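You operate a simulated robot arm through the tools that you are given. There is no shell and no other tool.

You are at the controls of a simulated robot arm. One attempt, no reset.

## Task
Couple the blue hose to port 1, shut the vent, open the supply and set 1.5 bar.
Fine: couple while the gauge shows nought; the air stays on; the other coupler stays in its cup.
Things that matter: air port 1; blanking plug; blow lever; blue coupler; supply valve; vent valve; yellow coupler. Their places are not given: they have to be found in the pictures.

Only the result counts: the job must be done as asked and must still hold three seconds after the hand-in. Knocking over, shifting, dropping, spilling or breaking anything else fails it.

## Robot
A 7-joint arm with a two-finger parallel gripper, fixed in place. Base frame: the origin is on the floor under the middle of its stand, x ahead of it, y to its left, z up; the work surface is at about z = 0.8. Readings come in m, degrees, newtons and seconds.
With the tool pointing down near the work surface it reaches from about 0.24 to 0.68 m from the base axis. Its first joint turns from -66.0 to 66.0 degrees. Payload 2.4 kg.
The tool frame sits at the grasp point between the pads (the TCP): z along the fingers, y along the line on which they close. The tips reach 0.03 m beyond it. The gripper opens to 0.094 m. The fingers are 0.028 m wide and 0.01 m thick; the gripper's body (0.05 by 0.096 m) begins 0.055 m behind the TCP.
Orientation is that of the tool frame in the base frame, as a unit quaternion [x, y, z, w]. With the fingers straight down and closing along the base's y, the tool's x points along the base's -x, its y along +y and its z along -z.

## Interface
- The arm moves only by the tool arm_command. Its argument "plan" is a list of rows, each a list of 2 entries, a list of its own where there are three numbers: the shift along the tool's x, y, z in units of 20 mm (1.0 is 20 mm), then the turn, a rotation vector about the tool's x, y, z in units of 8 degrees (1.0 is 8 degrees). In form: [[[dx, dy, dz], [wx, wy, wz]], ...]. A call has 1 to 20 rows; each row shifts and turns the commanded pose from where the row before left it, along the tool's axes as they then stand. "fingers" is the gripper command, from -1 (shut) to 1 (fully open), values between in proportion, set as the call begins (left out, the last holds). A call with a number of a shift or a turn outside -1 to 1 is refused whole. Rows are played at 5 a second. More than 0.05 m and 8.6 degrees between two rows, or a gripper value outside its range, and nothing of the call is played. A pose out of reach is approached as far as the arm can. The call stops where the force on the tool passes 50 N (or 10 N more than at its start, if that is more) or the arm is blocked; 0.2 s more then pass. The fingers move at their own pace (about 0.153 m/s each) and stop on an object; they squeeze with about 28 N. The grip force told is the motor's: it shows also when the fingers shut on nothing. Time passes only in rows, and 0.2 s behind the last, so rows that do not move let the fingers close. The reply holds the time, the measured pose of the TCP, the force on the tool along the base axes, the opening and the grip force, in the units named above and with some noise, with the torque about the TCP (base axes, N m) and any sound that the robot's microphone picked up.
- Cameras (640 x 400 px; columns grow to the right, rows downward): "scene" is fixed at [0.0465, 0.4751, 1.4561]; the picture's right is [-0.68, -0.73, 0.00], its down [-0.34, 0.31, -0.89] and it looks along [0.65, -0.60, -0.46] (base axes); focal length 272 px, centre (320, 200). "wrist" rides on the gripper at [0.076, 0.014, -0.102] in the tool frame; the picture's right is [-0.18, 0.98, 0.00], its down [-0.75, -0.14, -0.64] and it looks along [-0.63, -0.12, 0.77] (tool axes); focal length 243 px, centre (320, 200).
- get_image(camera): a new picture of that camera. No time passes.
- locate(camera, pixels): there is no depth. For up to 12 entries [column, row, z] of the newest picture of that camera ("zoom" is the newest enlarged one), the place [x, y] in the base frame at which the ray of that pixel passes the height z, good to about 0.003 m. No time passes.
- enlarge(camera, box): a new picture of the part [left, top, right, bottom] of that camera's present view, enlarged. No time passes.
- finish_job(): hands the job in; it is judged then, once.

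Leave the gripper open and the arm clear of the work at the hand-in unless told otherwise.

The tools are called after ">>>" as name(argument=value, ...) on one line, values as JSON. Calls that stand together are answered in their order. arm_command: Moves the arm, as the interface text tells. Its arguments: {"type":"object","properties":{"plan":{"type":"array"},"fingers":{"type":"number"}},"required":["plan"]} The other tools are called the same way: get_image (camera) takes a picture; locate (camera, pixels) gives the place at which the rays of pixels pass given heights; enlarge (camera, box) takes an enlarged picture of a part of a camera's view; finish_job () hands the job in.

At the start:

```text
time: 0.0
tcp_pos: [0.3574, -0.03, 1.3097]
tool_rot: [0.0, 1.0, 0.0, 0.0]
ft_force: [0.3, 0.0, -1.2]
wrist_torque: [0.03, 0.0, -0.02]
finger_gap: 0.094
grip_force: 0.1
```

scene: 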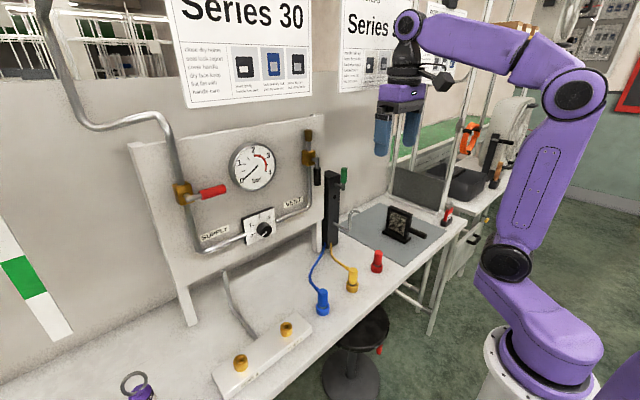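
wrist: 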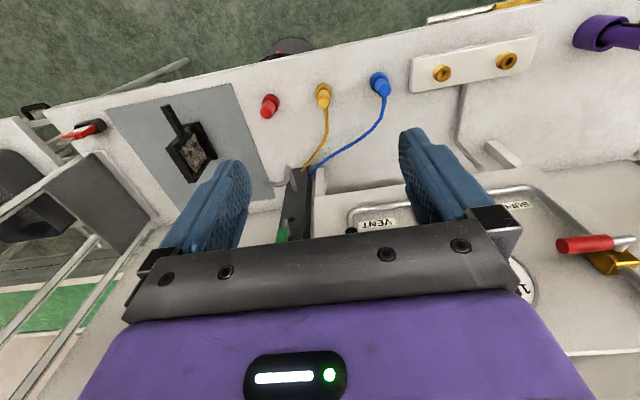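

I see the scene: a panel with a gauge, a supply valve (red lever), a vent valve, a regulator knob, a manifold with two brass ports, blue and yellow couplers, and a red plug. I'll enlarge several parts to see the details.

>>> enlarge(camera="scene", box=[130, 100, 350, 260])

>>> enlarge(camera="scene", box=[190, 230, 410, 400])

>>> enlarge(camera="scene", box=[290, 140, 470, 280])

```text
2.50 times, centred on (240, 180) of scene
```

zoom: 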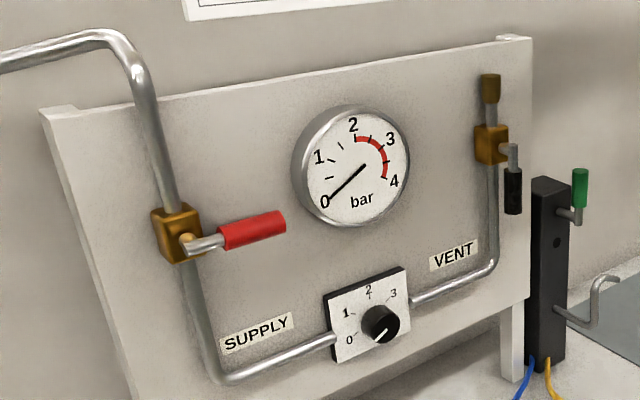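

```text
2.35 times, centred on (300, 315) of scene
```

zoom: 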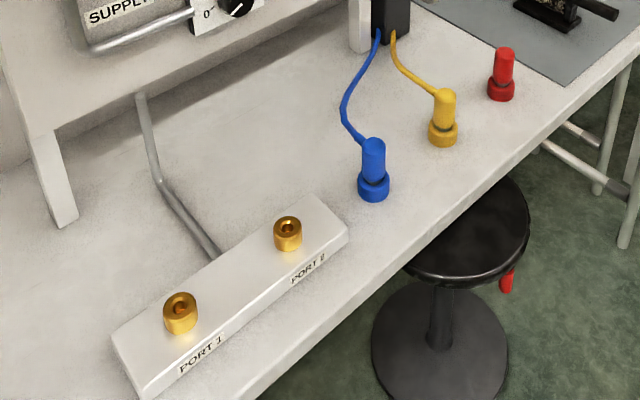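

```text
2.86 times, centred on (380, 210) of scene
```

zoom: 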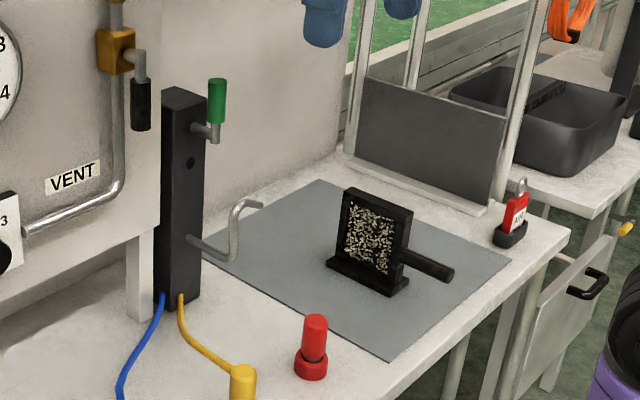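

Next I'll look closer at the ports and the couplers in both cameras before locating them.

>>> enlarge(camera="scene", box=[205, 305, 315, 400])

>>> enlarge(camera="wrist", box=[400, 20, 560, 120])

>>> enlarge(camera="wrist", box=[240, 50, 420, 180])

>>> locate(camera="scene", pixels=[[323, 312, 0.8], [352, 289, 0.8], [376, 270, 0.8], [240, 358, 0.84], [286, 325, 0.84], [322, 292, 0.85], [186, 325, 0.8], [331, 244, 0.8]])

>>> locate(camera="wrist", pixels=[[380, 85, 0.82], [324, 95, 0.82], [269, 106, 0.82], [507, 60, 0.84], [442, 72, 0.84], [380, 76, 0.85]])

```text
4.21 times, centred on (260, 352) of scene
```

zoom: 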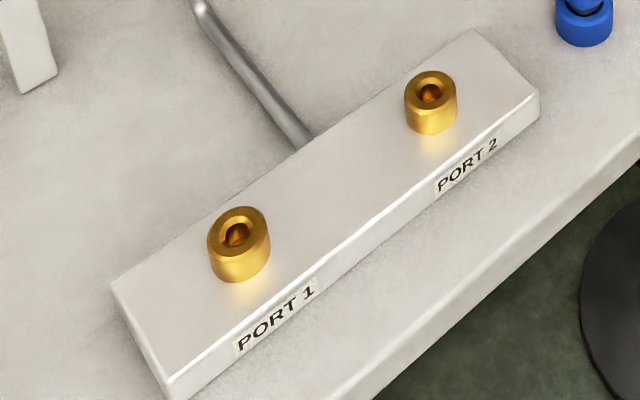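

```text
4.00 times, centred on (480, 70) of wrist
```

zoom: 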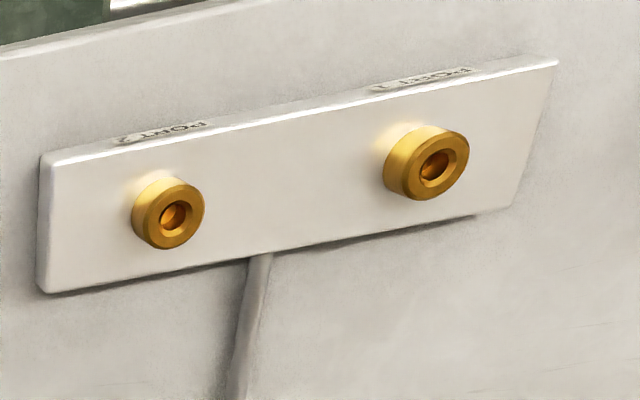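

```text
3.08 times, centred on (330, 115) of wrist
```

zoom: 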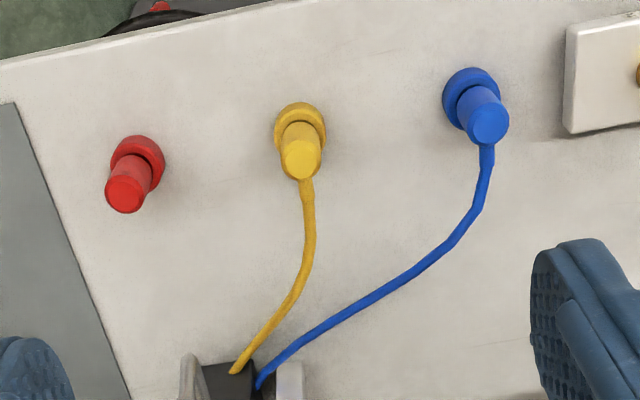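

```text
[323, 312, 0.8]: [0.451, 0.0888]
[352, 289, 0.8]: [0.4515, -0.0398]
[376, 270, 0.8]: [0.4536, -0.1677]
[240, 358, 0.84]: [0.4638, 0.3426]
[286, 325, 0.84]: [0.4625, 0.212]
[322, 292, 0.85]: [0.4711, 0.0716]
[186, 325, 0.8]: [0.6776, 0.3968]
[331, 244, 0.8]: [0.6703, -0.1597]
```

```text
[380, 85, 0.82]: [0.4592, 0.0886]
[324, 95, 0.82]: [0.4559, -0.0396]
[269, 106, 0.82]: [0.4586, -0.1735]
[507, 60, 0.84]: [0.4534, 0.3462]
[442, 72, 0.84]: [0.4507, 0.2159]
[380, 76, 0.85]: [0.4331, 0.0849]
```

Blue sits at about (0.455, 0.088), yellow at y≈-0.04, and the red plug at y≈-0.17. Port 2 is at y≈0.214 and port 1 at y≈0.344. The gauge shows 0. The red supply lever lies across its pipe, so it is closed. The black vent lever lies along its pipe, so it is open. I'll move lower in front of the blue coupler for a closer wrist view.

>>> arm_command(plan=[[[0.1, 0.45, 1], [0, 0, 0]], [[0.1, 0.45, 1], [0, 0, 0]], [[0.1, 0.45, 1], [0, 0, 0]], [[0.1, 0.45, 1], [0, 0, 0]], [[0.1, 0.45, 1], [0, 0, 0]], [[0.1, 0.45, 1], [0, 0, 0]], [[0.1, 0.45, 1], [0, 0, 0]], [[0.1, 0.45, 1], [0, 0, 0]], [[0.1, 0.45, 1], [0, 0, 0]], [[0.1, 0.45, 1], [0, 0, 0]], [[0.1, 0.45, 1], [0, 0, 0]], [[0.1, 0.45, 1], [0, 0, 0]], [[0.1, 0.45, 1], [0, 0, 0]], [[0, 0, 0], [0, 0, 0]]], fingers=1)

>>> get_image(camera="wrist")

>>> get_image(camera="scene")

```text
time: 3.0
tcp_pos: [0.3332, 0.087, 1.0505]
tool_rot: [0.0, 1.0, 0.0, 0.0]
ft_force: [0.0, -0.1, 0.6]
wrist_torque: [0.01, -0.01, 0.01]
finger_gap: 0.094
grip_force: 0.0
```

```text
taken
```

wrist: 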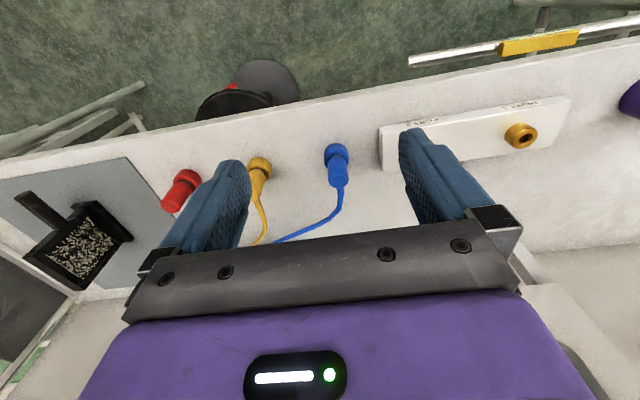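

```text
taken
```

scene: 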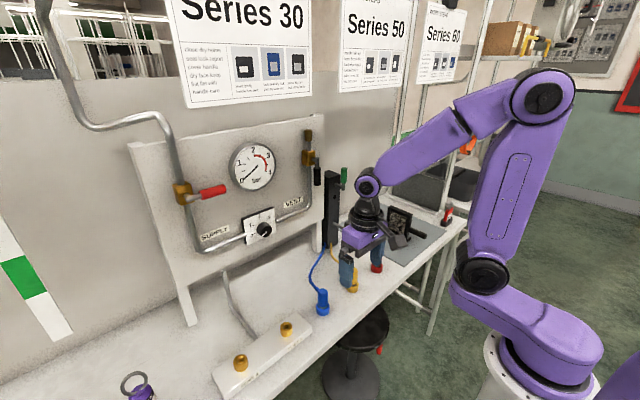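

The wrist view shows the blue coupler at (337,165) between the fingers. I'll enlarge it for its shape and get coordinates.

>>> enlarge(camera="wrist", box=[290, 125, 390, 215])

>>> enlarge(camera="scene", box=[290, 235, 390, 325])

>>> enlarge(camera="wrist", box=[480, 90, 580, 170])

>>> locate(camera="wrist", pixels=[[336, 152, 0.82], [339, 181, 0.82], [339, 181, 0.86], [521, 136, 0.85], [185, 178, 0.82], [259, 166, 0.82]])

```text
4.44 times, centred on (340, 170) of wrist
```

zoom: 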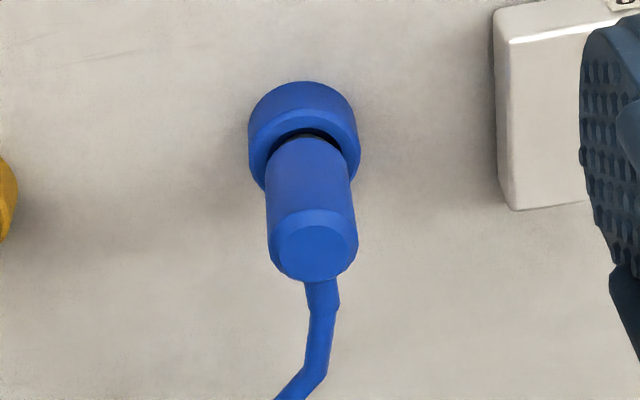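

```text
4.44 times, centred on (340, 280) of scene
```

zoom: 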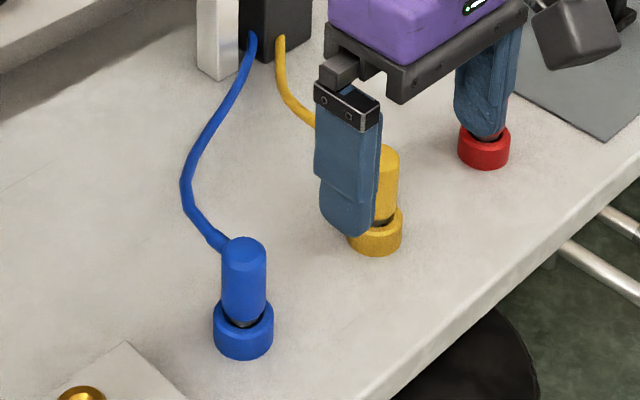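

```text
5.00 times, centred on (530, 130) of wrist
```

zoom: 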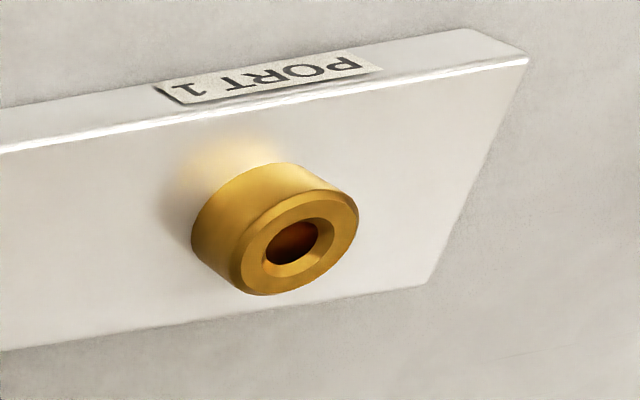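

```text
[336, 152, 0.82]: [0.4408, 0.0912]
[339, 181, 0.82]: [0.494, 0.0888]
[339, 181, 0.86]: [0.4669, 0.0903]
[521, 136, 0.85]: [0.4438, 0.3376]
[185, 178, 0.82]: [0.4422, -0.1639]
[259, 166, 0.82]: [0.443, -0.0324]
```

The blue coupler is a body about 28 mm wide standing in a cup about 39 mm wide. Its axis is at about (0.4535, 0.0905), its top is at z≈0.873, and the hose leaves toward +x. I'll move above it at z 0.95 for another look.

>>> arm_command(plan=[[[-1, 0.03, 0.8], [0, 0, 0]], [[-1, 0.03, 0.8], [0, 0, 0]], [[-1, 0.03, 0.8], [0, 0, 0]], [[-1, 0.03, 0.8], [0, 0, 0]], [[-1, 0.03, 0.8], [0, 0, 0]], [[-1, 0.03, 0.8], [0, 0, 0]], [[0, 0, 0], [0, 0, 0]]], fingers=0.5)

>>> get_image(camera="wrist")

>>> enlarge(camera="scene", box=[270, 215, 390, 325])

```text
time: 4.6
tcp_pos: [0.4524, 0.0919, 0.9525]
tool_rot: [0.0, 1.0, -0.001, 0.0]
ft_force: [0.0, -0.1, 0.1]
wrist_torque: [-0.02, 0.0, 0.03]
finger_gap: 0.0706
grip_force: 0.1
```

```text
taken
```

wrist: 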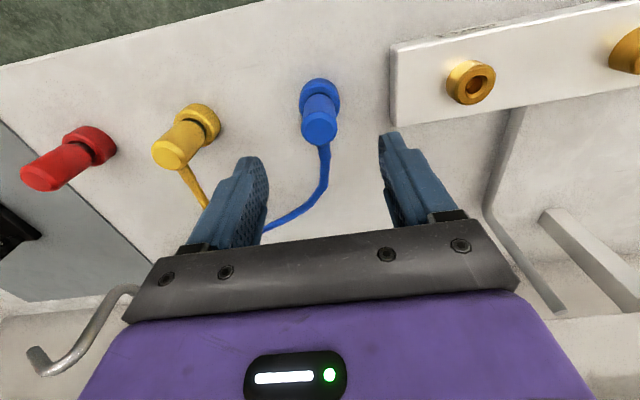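

```text
3.64 times, centred on (330, 270) of scene
```

zoom: 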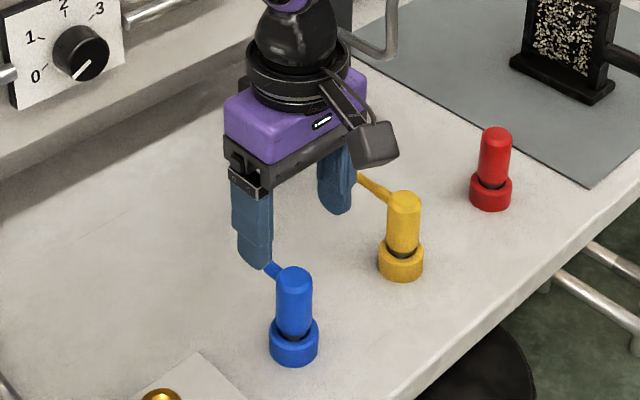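

I'll enlarge the wrist view of the blue coupler and locate its top disc.

>>> enlarge(camera="wrist", box=[270, 60, 370, 160])

>>> locate(camera="wrist", pixels=[[320, 127, 0.87], [320, 127, 0.875], [319, 97, 0.825], [319, 97, 0.82], [475, 82, 0.85], [471, 82, 0.84]])

```text
4.00 times, centred on (320, 110) of wrist
```

zoom: 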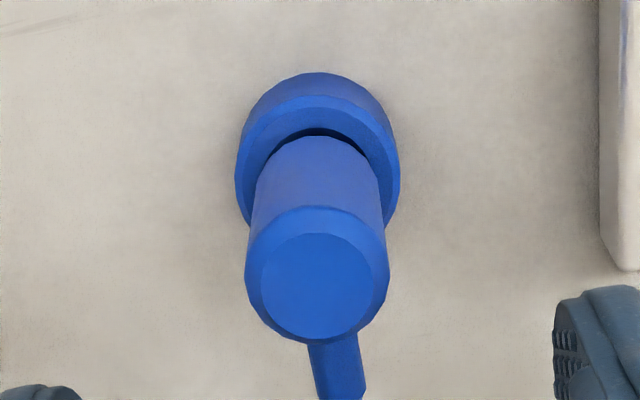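

```text
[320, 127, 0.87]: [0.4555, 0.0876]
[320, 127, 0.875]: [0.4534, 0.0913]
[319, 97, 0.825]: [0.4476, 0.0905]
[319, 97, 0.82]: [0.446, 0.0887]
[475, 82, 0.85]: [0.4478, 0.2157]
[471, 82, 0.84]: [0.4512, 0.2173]
```

I'll locate the top disc centre (319.5, 131) several times to average out noise, along with the cup rim.

>>> locate(camera="wrist", pixels=[[319.5, 131, 0.873], [319.5, 131, 0.873], [319.5, 131, 0.873], [319.5, 131, 0.873], [319.5, 131, 0.873], [319.5, 131, 0.873]])

>>> locate(camera="scene", pixels=[[322.8, 291.7, 0.873], [322.8, 291.7, 0.873], [322.8, 291.7, 0.873], [322.8, 291.7, 0.873]])

```text
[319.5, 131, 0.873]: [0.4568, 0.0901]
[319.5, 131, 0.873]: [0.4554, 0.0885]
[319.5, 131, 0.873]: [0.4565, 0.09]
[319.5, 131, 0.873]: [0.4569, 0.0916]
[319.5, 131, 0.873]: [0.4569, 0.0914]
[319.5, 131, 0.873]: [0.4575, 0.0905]
```

```text
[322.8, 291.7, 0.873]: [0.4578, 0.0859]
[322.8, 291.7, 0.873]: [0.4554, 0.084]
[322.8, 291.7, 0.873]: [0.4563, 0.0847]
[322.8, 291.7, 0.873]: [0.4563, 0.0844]
```

The coupler axis is at about (0.4545, 0.090) with its top near z≈0.877. I'll lower most of the way with the fingers open around it and check.

>>> arm_command(plan=[[[-0.1, -0.06, 0.8], [0, 0, 0]], [[0, 0, 0.8], [0, 0, 0]], [[0, 0, 0.8], [0, 0, 0]], [[0, 0, 0.8], [0, 0, 0]], [[0, 0, 0], [0, 0, 0]]])

>>> get_image(camera="wrist")

>>> enlarge(camera="scene", box=[280, 245, 370, 325])

```text
time: 5.8
tcp_pos: [0.4532, 0.0902, 0.8925]
tool_rot: [0.0, 1.0, 0.0, 0.0]
ft_force: [0.3, -0.2, -0.2]
wrist_torque: [0.04, 0.03, -0.01]
finger_gap: 0.0706
grip_force: 0.0
```

```text
taken
```

wrist: 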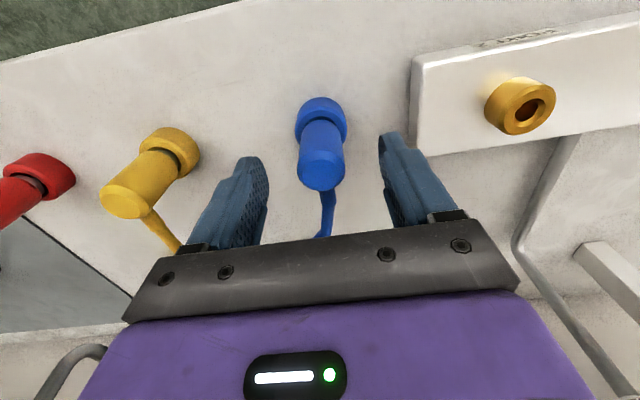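

```text
5.00 times, centred on (325, 285) of scene
```

zoom: 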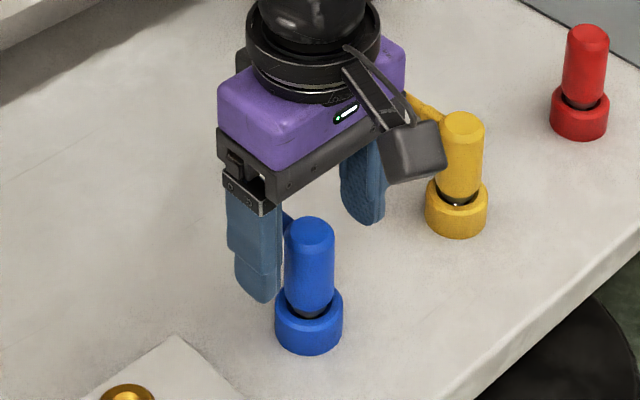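

The coupler's top disc is at (321,173) in the wrist view, which matches the predicted grasp axis at (320,172), so it is well centred. I'll lower another 24 mm and close gently.

>>> arm_command(plan=[[[0, 0, 0.6], [0, 0, 0]], [[0, 0, 0.6], [0, 0, 0]], [[0, 0, 0], [0, 0, 0]]])

>>> enlarge(camera="scene", box=[280, 245, 370, 325])

>>> get_image(camera="wrist")

```text
time: 6.6
tcp_pos: [0.4536, 0.0895, 0.8651]
tool_rot: [0.0, 1.0, -0.001, -0.001]
ft_force: [0.4, -0.2, 0.1]
wrist_torque: [0.02, 0.01, 0.01]
finger_gap: 0.0708
grip_force: 0.2
```

```text
5.00 times, centred on (325, 285) of scene
```

zoom: 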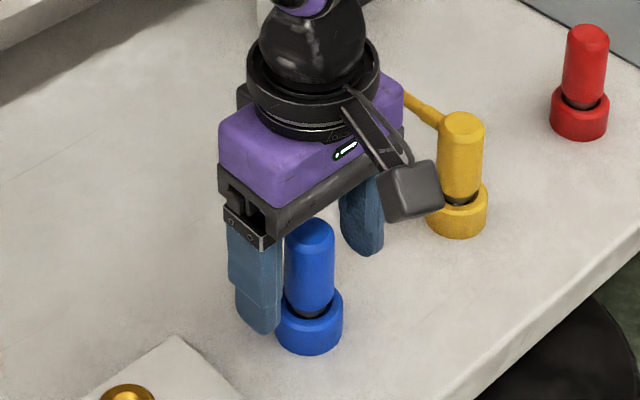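

```text
taken
```

wrist: 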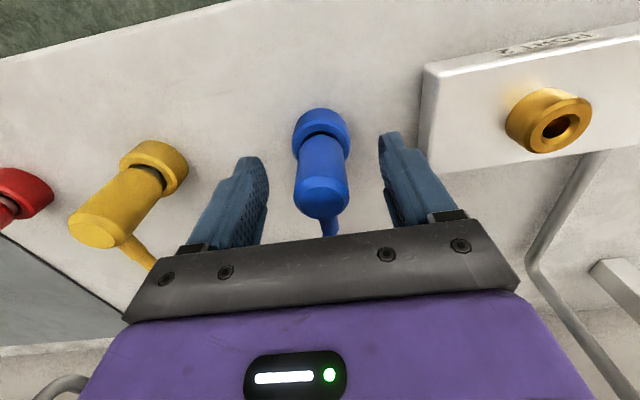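

The fingers straddle the body with the tips above the cup rim. I'll close the gripper.

>>> arm_command(plan=[[[0, 0, 0], [0, 0, 0]], [[0, 0, 0], [0, 0, 0]], [[0, 0, 0], [0, 0, 0]]], fingers=-1)

>>> enlarge(camera="scene", box=[280, 245, 370, 325])

```text
time: 7.4
tcp_pos: [0.4533, 0.0887, 0.8656]
tool_rot: [0.0, 1.0, -0.001, -0.001]
ft_force: [0.3, 0.1, 0.6]
wrist_torque: [0.0, -0.01, 0.01]
finger_gap: 0.0277
grip_force: 27.7
```

```text
5.00 times, centred on (325, 285) of scene
```

zoom: 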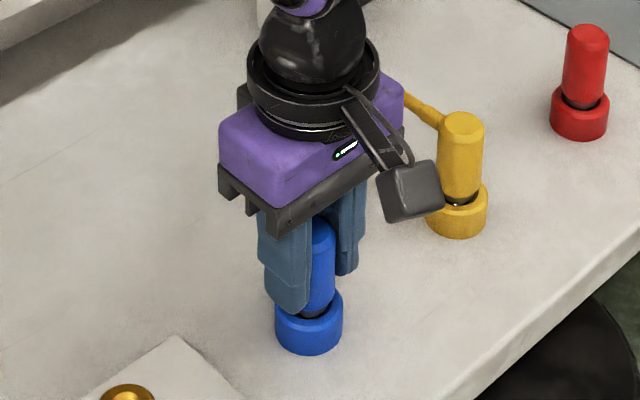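

The grip is at 27.7 mm and the side forces are near zero. I'll lift straight up, slowly, out of the cup.

>>> arm_command(plan=[[[0, 0, -0.4], [0, 0, 0]], [[0, 0, -0.4], [0, 0, 0]], [[0, 0, -0.4], [0, 0, 0]], [[0, 0, -0.5], [0, 0, 0]], [[0, 0, -0.5], [0, 0, 0]], [[0, 0, -0.5], [0, 0, 0]], [[0, 0, -0.5], [0, 0, 0]], [[0, 0, 0], [0, 0, 0]]])

>>> enlarge(camera="scene", box=[260, 215, 380, 325])

>>> get_image(camera="wrist")

```text
time: 9.2
tcp_pos: [0.4529, 0.0876, 0.9291]
tool_rot: [0.0, 1.0, 0.0, -0.001]
ft_force: [0.2, -0.6, -0.8]
wrist_torque: [0.0, 0.01, 0.01]
finger_gap: 0.0277
grip_force: 28.8
```

```text
3.64 times, centred on (320, 270) of scene
```

zoom: 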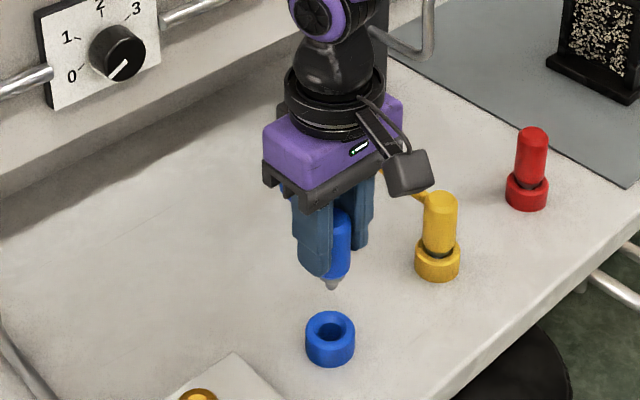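

```text
taken
```

wrist: 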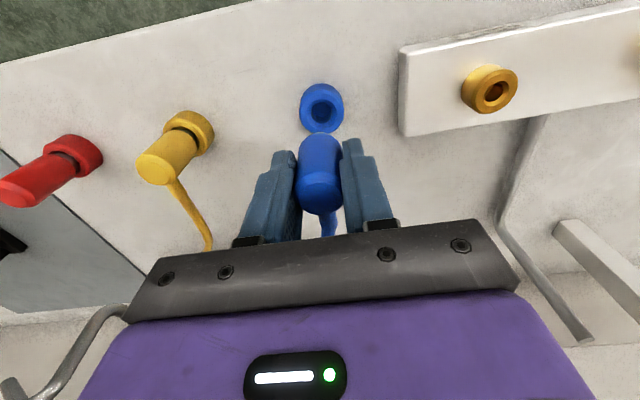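

The coupler is out of its cup with its nipple visible. The cup hole appears at (322,107) in the wrist view, which I'll use as an alignment reference. Next I'll travel toward port 1 in +y at a slightly higher z, watching the hose pull.

>>> arm_command(plan=[[[0, 0.7, -0.5], [0, 0, 0]], [[0, 1, -0.5], [0, 0, 0]], [[0, 1, -0.5], [0, 0, 0]], [[0, 1, 0], [0, 0, 0]], [[0, 1, 0], [0, 0, 0]], [[0, 1, 0], [0, 0, 0]], [[0, 1, 0], [0, 0, 0]], [[0, 1, 0], [0, 0, 0]], [[0, 0, 0], [0, 0, 0]]])

>>> get_image(camera="scene")

>>> get_image(camera="wrist")

```text
time: 11.2
tcp_pos: [0.453, 0.2438, 0.9594]
tool_rot: [0.0, 1.0, 0.0, 0.0]
ft_force: [0.0, 0.7, -1.1]
wrist_torque: [0.01, 0.03, -0.03]
finger_gap: 0.0277
grip_force: 27.8
```

```text
taken
```

scene: 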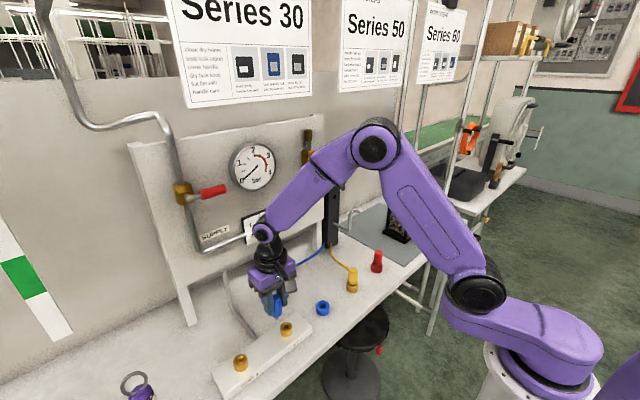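

```text
taken
```

wrist: 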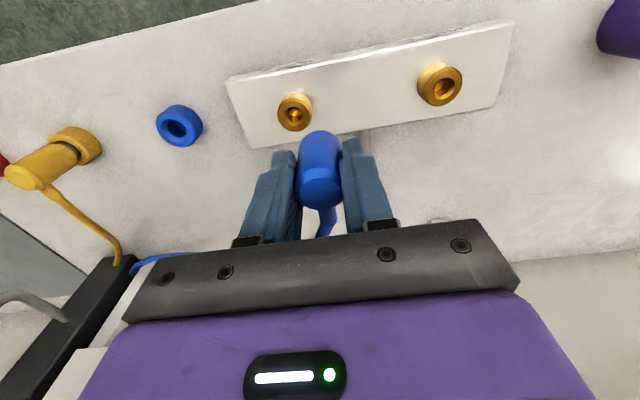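

Hose pull is negligible. I'll continue 100 mm in +y to above port 1.

>>> arm_command(plan=[[[0, 1, 0], [0, 0, 0]], [[0, 1, 0], [0, 0, 0]], [[0, 1, 0], [0, 0, 0]], [[0, 1, 0], [0, 0, 0]], [[0, 0.9, 0], [0, 0, 0]], [[0, 0, 0], [0, 0, 0]]])

>>> get_image(camera="wrist")

>>> enlarge(camera="wrist", box=[250, 60, 390, 150])

>>> enlarge(camera="scene", box=[190, 260, 310, 380])

```text
time: 12.6
tcp_pos: [0.4525, 0.3408, 0.9598]
tool_rot: [0.0, 1.0, -0.001, 0.0]
ft_force: [-0.1, 0.1, -0.7]
wrist_torque: [0.03, 0.0, 0.02]
finger_gap: 0.0281
grip_force: 28.6
```

```text
taken
```

wrist: 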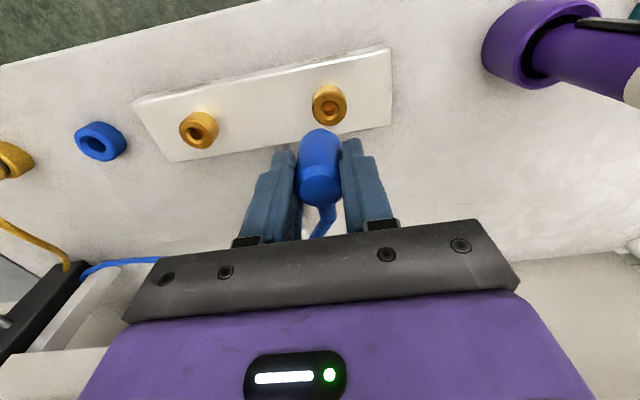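

```text
4.44 times, centred on (320, 105) of wrist
```

zoom: 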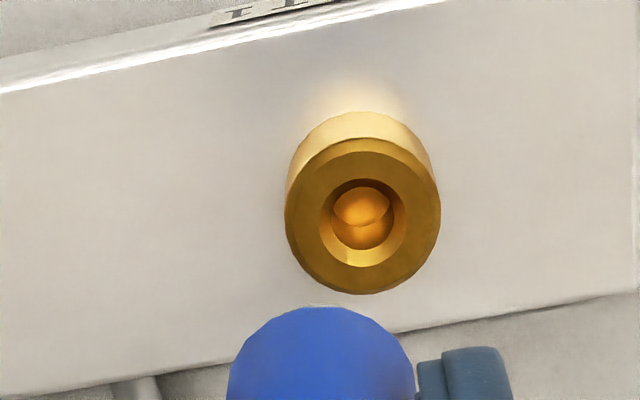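

```text
3.33 times, centred on (250, 320) of scene
```

zoom: 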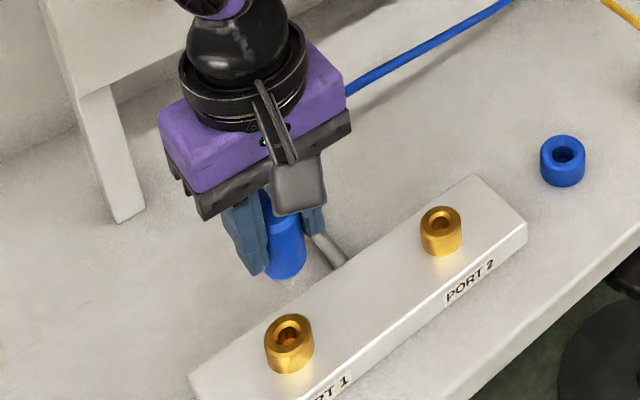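

Port 1's top face centre is at about (329.6, 108.6) in the wrist view and (241, 359) in the scene view. I'll triangulate its height and position.

>>> locate(camera="wrist", pixels=[[329.6, 108.6, 0.83], [329.6, 108.6, 0.83], [329.6, 108.6, 0.83], [329.6, 108.6, 0.85], [329.6, 108.6, 0.85], [329.6, 108.6, 0.85], [329.6, 108.6, 0.86], [329.6, 108.6, 0.86], [329.6, 108.6, 0.86]])

>>> enlarge(camera="scene", box=[215, 335, 275, 385])

>>> locate(camera="scene", pixels=[[241, 359, 0.83], [241, 359, 0.83], [241, 359, 0.83], [241, 359, 0.85], [241, 359, 0.85], [241, 359, 0.85], [241, 359, 0.86], [241, 359, 0.86], [241, 359, 0.86]])

```text
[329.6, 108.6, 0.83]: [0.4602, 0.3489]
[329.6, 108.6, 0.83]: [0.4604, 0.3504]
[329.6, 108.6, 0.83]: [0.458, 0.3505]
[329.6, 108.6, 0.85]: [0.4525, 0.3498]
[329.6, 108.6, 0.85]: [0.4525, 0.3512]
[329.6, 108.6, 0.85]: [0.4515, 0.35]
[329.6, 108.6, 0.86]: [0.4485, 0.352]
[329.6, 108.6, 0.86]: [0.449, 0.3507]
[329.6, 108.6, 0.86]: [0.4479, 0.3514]
```

```text
8.00 times, centred on (245, 360) of scene
```

zoom: 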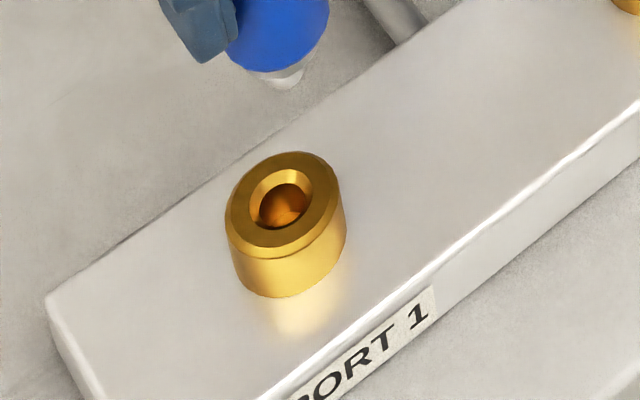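

```text
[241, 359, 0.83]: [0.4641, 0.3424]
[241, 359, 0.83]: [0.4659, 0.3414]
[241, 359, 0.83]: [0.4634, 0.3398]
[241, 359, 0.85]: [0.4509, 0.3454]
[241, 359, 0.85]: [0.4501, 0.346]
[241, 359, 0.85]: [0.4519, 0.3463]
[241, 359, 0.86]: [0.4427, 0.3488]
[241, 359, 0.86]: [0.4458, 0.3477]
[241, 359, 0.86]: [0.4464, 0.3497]
```

Triangulation puts port 1 at about (0.453, 0.350) with its top near z≈0.848. I need to move about +9 mm in y and -1 mm in x. I'll make that shift and lower to bring the nipple about 15 mm above the port.

>>> arm_command(plan=[[[0.05, 0.44, 0], [0, 0, 0]], [[0, 0, 0.7], [0, 0, 0]], [[0, 0, 0.7], [0, 0, 0]], [[0, 0, 0.6], [0, 0, 0]], [[0, 0, 0], [0, 0, 0]]])

>>> get_image(camera="wrist")

>>> enlarge(camera="wrist", box=[260, 60, 380, 150])

>>> enlarge(camera="scene", box=[205, 315, 285, 385])

```text
time: 13.8
tcp_pos: [0.4519, 0.3513, 0.92]
tool_rot: [0.0, 1.0, 0.0, 0.001]
ft_force: [0.3, -0.3, -1.0]
wrist_torque: [0.02, -0.01, 0.03]
finger_gap: 0.0279
grip_force: 28.2
```

```text
taken
```

wrist: 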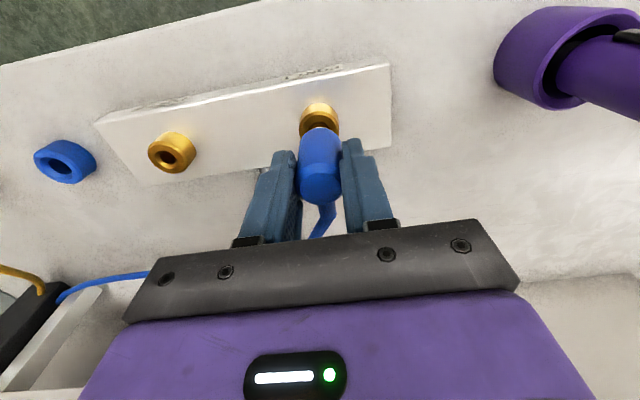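

```text
4.44 times, centred on (320, 105) of wrist
```

zoom: 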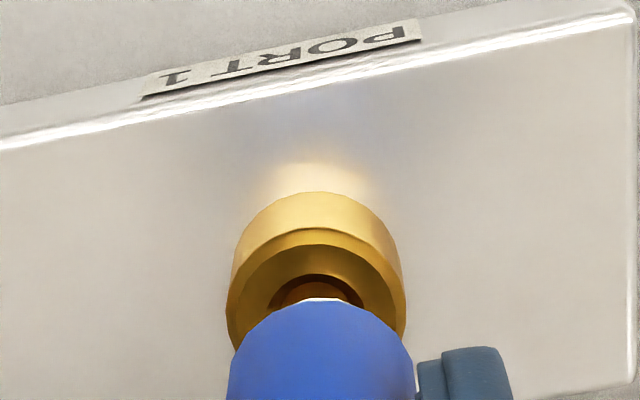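

```text
5.71 times, centred on (245, 350) of scene
```

zoom: 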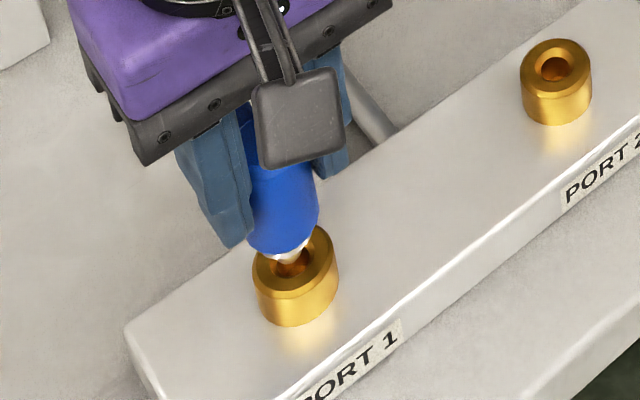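

Alignment looks good: the body is centred over the port in both views, and the nipple tip is about 7 mm above the port. I'll lower slowly in small steps while watching the force and listening for a click.

>>> arm_command(plan=[[[0, 0, 0.15], [0, 0, 0]], [[0, 0, 0.15], [0, 0, 0]], [[0, 0, 0.15], [0, 0, 0]], [[0, 0, 0.15], [0, 0, 0]], [[0, 0, 0], [0, 0, 0]]])

>>> enlarge(camera="scene", box=[205, 315, 285, 385])

>>> enlarge(camera="wrist", box=[260, 60, 380, 150])

```text
time: 15.0
tcp_pos: [0.4527, 0.3496, 0.9078]
tool_rot: [0.0, 1.0, 0.001, 0.001]
ft_force: [0.0, -1.0, 0.0]
wrist_torque: [-0.01, -0.01, 0.0]
finger_gap: 0.0276
grip_force: 27.8
```

```text
5.71 times, centred on (245, 350) of scene
```

zoom: 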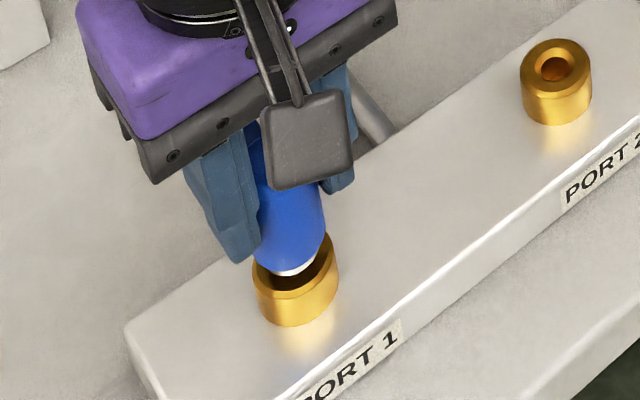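

```text
4.44 times, centred on (320, 105) of wrist
```

zoom: 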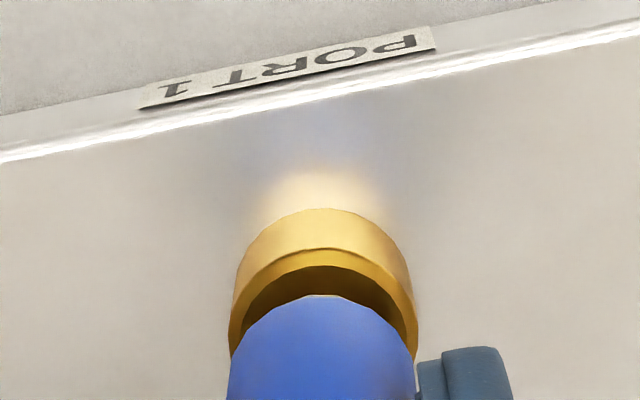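

The nipple is entering the bore with no notable force. I'll keep lowering in fine steps.

>>> arm_command(plan=[[[0, 0, 0.12], [0, 0, 0]], [[0, 0, 0.12], [0, 0, 0]], [[0, 0, 0.12], [0, 0, 0]], [[0, 0, 0.12], [0, 0, 0]], [[0, 0, 0], [0, 0, 0]]])

>>> enlarge(camera="scene", box=[205, 315, 285, 385])

>>> enlarge(camera="wrist", box=[260, 60, 380, 150])

```text
time: 16.2
tcp_pos: [0.4539, 0.3495, 0.8985]
tool_rot: [0.0, 1.0, 0.002, 0.0]
ft_force: [-2.1, -4.2, 15.3]
wrist_torque: [-0.37, -0.04, -0.05]
finger_gap: 0.0278
grip_force: 27.5
```

```text
5.71 times, centred on (245, 350) of scene
```

zoom: 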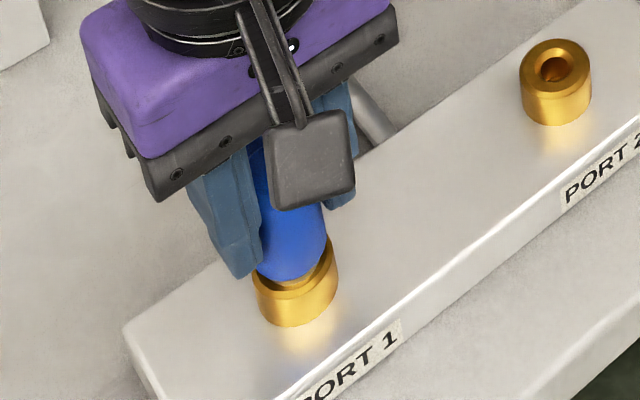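

```text
4.44 times, centred on (320, 105) of wrist
```

zoom: 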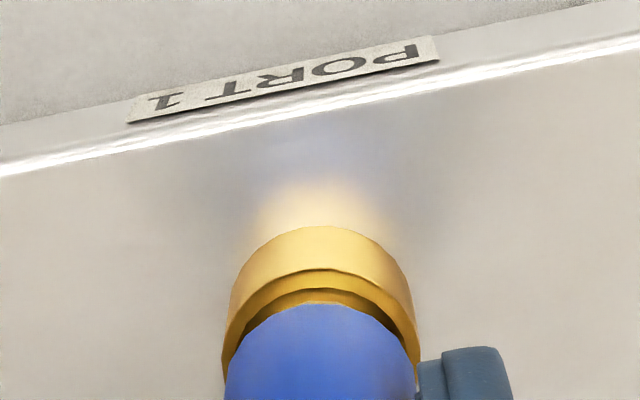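

There is contact at 15 N with a side force of -4 N in y and -2 N in x. I'll comply by about 1 mm in -y and 0.5 mm in -x and see how the force changes.

>>> arm_command(plan=[[[0.03, -0.05, 0], [0, 0, 0]], [[0, 0, 0], [0, 0, 0]]])

```text
time: 16.8
tcp_pos: [0.4523, 0.3491, 0.8973]
tool_rot: [0.0, 1.0, 0.001, 0.001]
ft_force: [4.8, 4.5, -0.3]
wrist_torque: [0.2, -0.28, 0.03]
finger_gap: 0.0279
grip_force: 27.8
```

The vertical force vanished, so the nipple dropped into the bore. Side forces are now +4.8 and +4.5 N, so I shifted a bit too far. I'll go back half and continue down.

>>> arm_command(plan=[[[-0.02, 0.025, 0], [0, 0, 0]], [[0, 0, 0.1], [0, 0, 0]], [[0, 0, 0.1], [0, 0, 0]], [[0, 0, 0], [0, 0, 0]]])

>>> enlarge(camera="scene", box=[205, 315, 285, 385])

```text
time: 17.8
tcp_pos: [0.4537, 0.3486, 0.8948]
tool_rot: [0.0, 1.0, 0.0, 0.0]
ft_force: [-0.2, -1.3, 13.3]
wrist_torque: [0.25, -0.04, 0.04]
finger_gap: 0.028
grip_force: 27.7
```

```text
5.71 times, centred on (245, 350) of scene
```

zoom: 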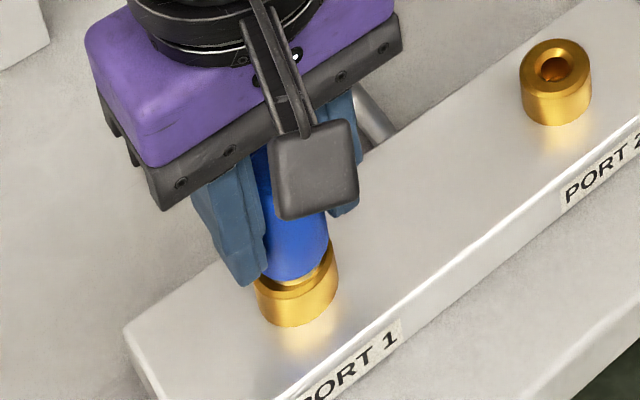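

Vertical force is 13 N with small side force. I'll check in the wrist view whether the coupler is slipping in the grip.

>>> enlarge(camera="wrist", box=[240, 60, 400, 260])

>>> enlarge(camera="scene", box=[225, 325, 265, 375])

```text
2.00 times, centred on (320, 160) of wrist
```

zoom: 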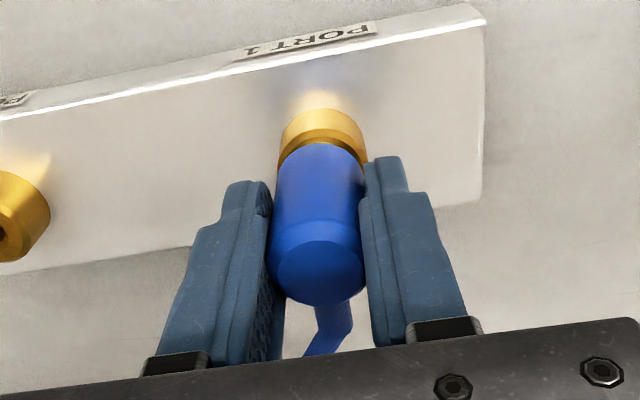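

```text
8.00 times, centred on (245, 350) of scene
```

zoom: 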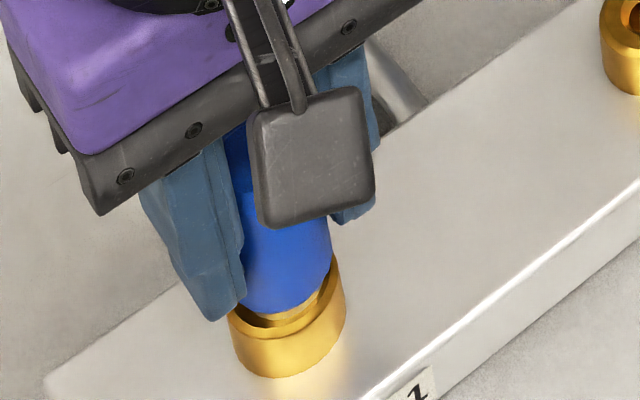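

The coupler hasn't slipped noticeably and its body bottom is within about 2 mm of the port face. I'll press on in 1 mm steps up to the force limit, listening for a click.

>>> arm_command(plan=[[[0, 0, 0.06], [0, 0, 0]], [[0, 0, 0.06], [0, 0, 0]], [[0, 0, 0], [0, 0, 0]]])

>>> enlarge(camera="scene", box=[225, 325, 265, 375])

>>> enlarge(camera="wrist", box=[240, 60, 400, 260])

```text
time: 18.6
tcp_pos: [0.4515, 0.3484, 0.8901]
tool_rot: [0.0, 1.0, 0.0, 0.001]
ft_force: [3.3, -4.4, 12.2]
wrist_torque: [-0.35, -0.16, 0.02]
finger_gap: 0.0278
grip_force: 28.1
```

```text
8.00 times, centred on (245, 350) of scene
```

zoom: 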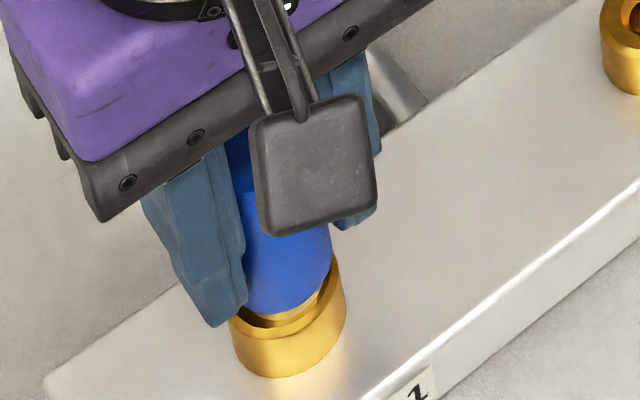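

```text
2.00 times, centred on (320, 160) of wrist
```

zoom: 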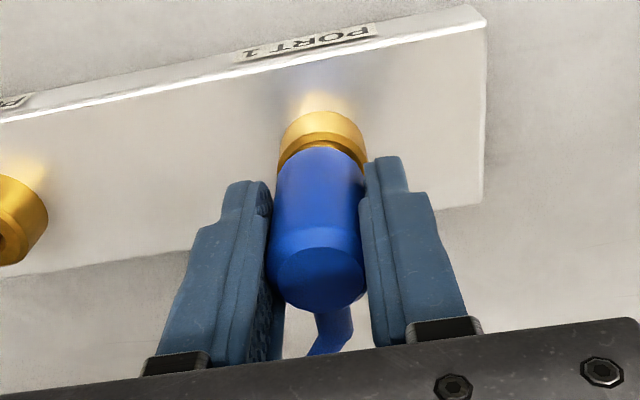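

The coupler has slid about 2 mm in the grip and no longer moves into the port. It's standing in the bore, so I'll open the fingers a little to let it self-centre and then look at how it sits.

>>> arm_command(plan=[[[0, 0, 0], [0, 0, 0]], [[0, 0, 0], [0, 0, 0]]], fingers=0.1)

>>> enlarge(camera="scene", box=[225, 325, 265, 375])

>>> enlarge(camera="wrist", box=[240, 60, 400, 260])

```text
time: 19.2
tcp_pos: [0.4505, 0.3508, 0.8918]
tool_rot: [0.0, 1.0, -0.001, -0.002]
ft_force: [-0.2, -0.1, -0.3]
wrist_torque: [-0.04, 0.0, 0.0]
finger_gap: 0.0517
grip_force: 0.1
```

```text
8.00 times, centred on (245, 350) of scene
```

zoom: 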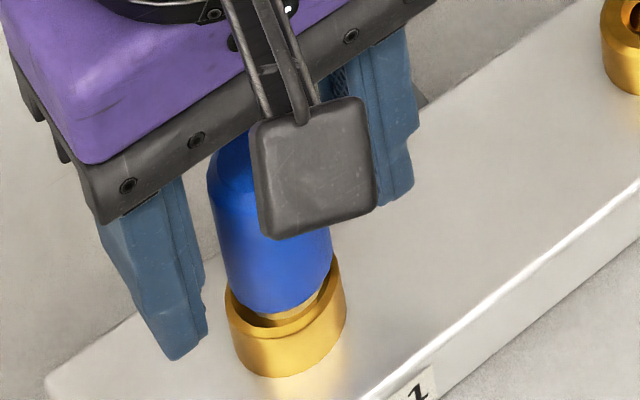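

```text
2.00 times, centred on (320, 160) of wrist
```

zoom: 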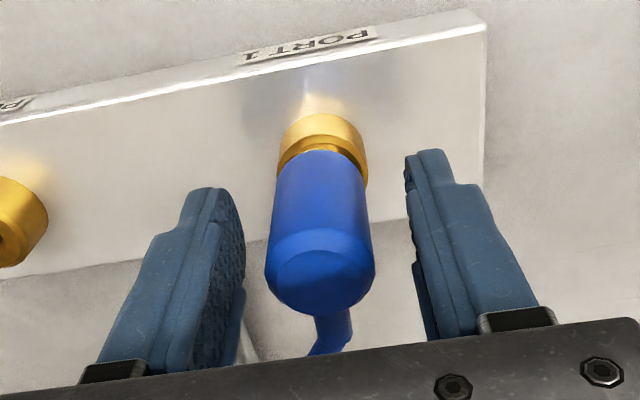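

The coupler stands upright in port 1. I'll lift the open fingers clear straight up to z≈0.96 and look from above.

>>> arm_command(plan=[[[0, 0, -0.5], [0, 0, 0]], [[0, 0, -0.7], [0, 0, 0]], [[0, 0, -0.8], [0, 0, 0]], [[0, 0, -0.8], [0, 0, 0]], [[0, 0, -0.6], [0, 0, 0]], [[0, 0, 0], [0, 0, 0]]])

>>> enlarge(camera="scene", box=[215, 315, 275, 380])

>>> get_image(camera="wrist")

>>> enlarge(camera="wrist", box=[270, 60, 380, 180])

```text
time: 20.6
tcp_pos: [0.4531, 0.3486, 0.9587]
tool_rot: [0.0, 1.0, 0.0, 0.0]
ft_force: [0.6, -0.8, 0.0]
wrist_torque: [-0.03, -0.02, 0.02]
finger_gap: 0.0515
grip_force: 0.1
```

```text
6.15 times, centred on (245, 348) of scene
```

zoom: 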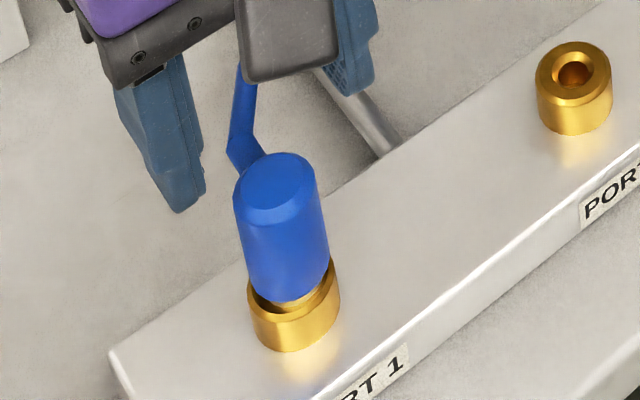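

```text
taken
```

wrist: 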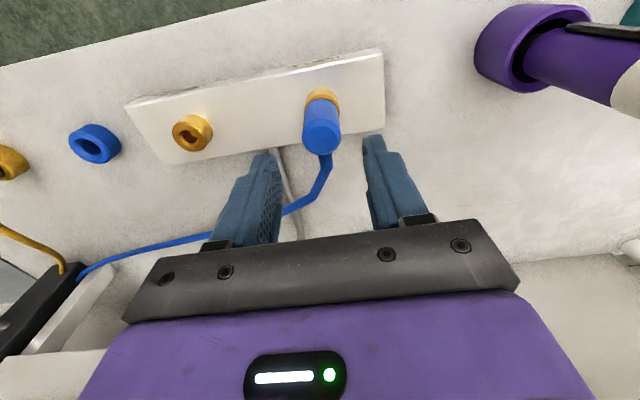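

```text
3.33 times, centred on (325, 120) of wrist
```

zoom: 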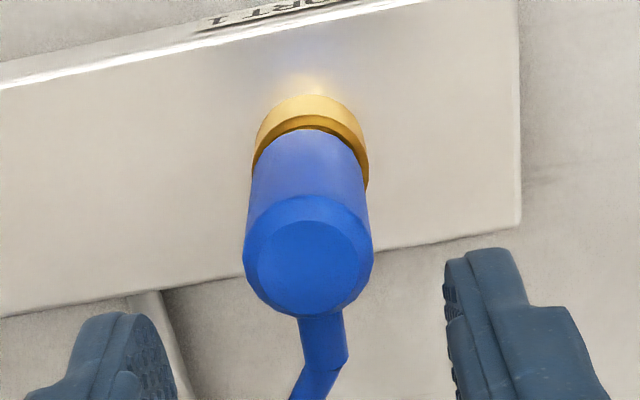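

The coupler is upright in port 1 with its top near z≈0.905. It isn't clearly clicked in and no sound has been reported. I'll centre over it, shut the fingers and press from above in small steps.

>>> arm_command(plan=[[[0.07, 0.07, 0], [0, 0, 0]], [[0, 0, 0], [0, 0, 0]], [[0, 0, 0.3], [0, 0, 0]], [[0, 0, 0.3], [0, 0, 0]], [[0, 0, 0.3], [0, 0, 0]], [[0, 0, 0.1], [0, 0, 0]], [[0, 0, 0], [0, 0, 0]]], fingers=-1)

>>> enlarge(camera="scene", box=[215, 315, 275, 380])

>>> enlarge(camera="wrist", box=[240, 60, 400, 260])

```text
time: 22.2
tcp_pos: [0.4525, 0.35, 0.9407]
tool_rot: [0.001, 1.0, 0.0, 0.0]
ft_force: [0.3, -0.4, -0.8]
wrist_torque: [0.03, 0.0, -0.01]
finger_gap: 0.0
grip_force: 28.4
```

```text
6.15 times, centred on (245, 348) of scene
```

zoom: 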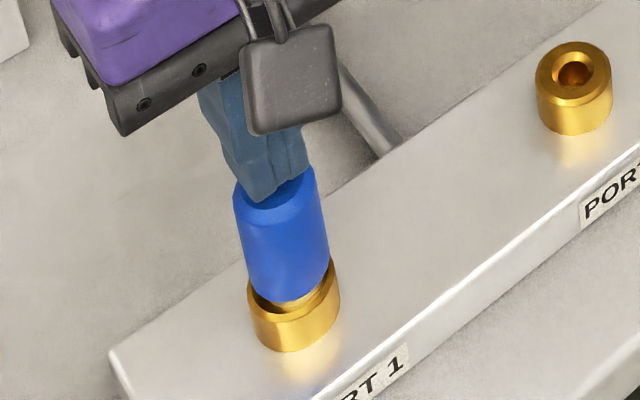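

```text
2.00 times, centred on (320, 160) of wrist
```

zoom: 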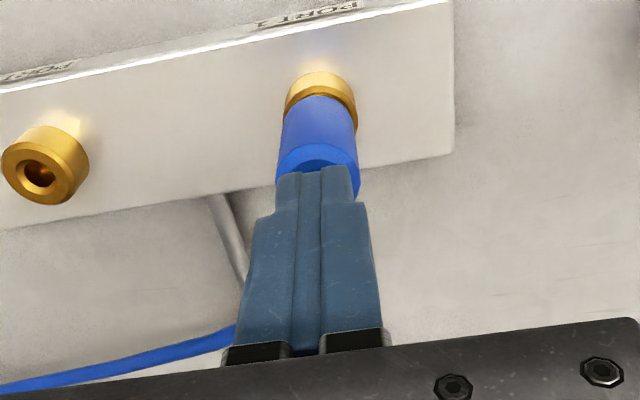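

The shut fingers are centred just above the coupler top. I'll press down in 1.6 mm steps; the call stops by itself above 50 N.

>>> arm_command(plan=[[[0, 0, 0.08], [0, 0, 0]], [[0, 0, 0.08], [0, 0, 0]], [[0, 0, 0.08], [0, 0, 0]], [[0, 0, 0.08], [0, 0, 0]]])

>>> enlarge(camera="scene", box=[215, 315, 275, 380])

```text
time: 23.2
tcp_pos: [0.4508, 0.3506, 0.9335]
tool_rot: [0.0, 1.0, 0.0, 0.0]
ft_force: [-0.3, -0.3, -0.5]
wrist_torque: [0.0, 0.01, 0.02]
finger_gap: 0.0
grip_force: 27.8
```

```text
6.15 times, centred on (245, 348) of scene
```

zoom: 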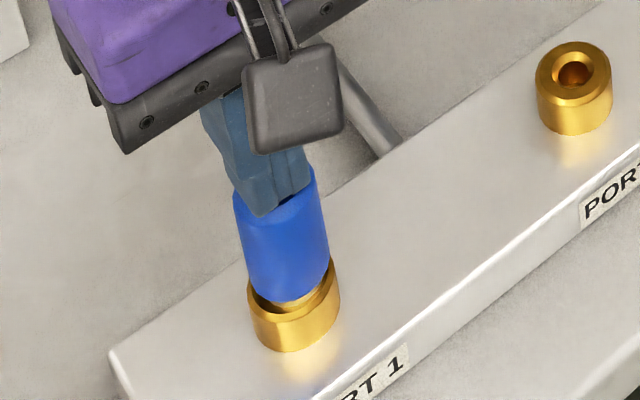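

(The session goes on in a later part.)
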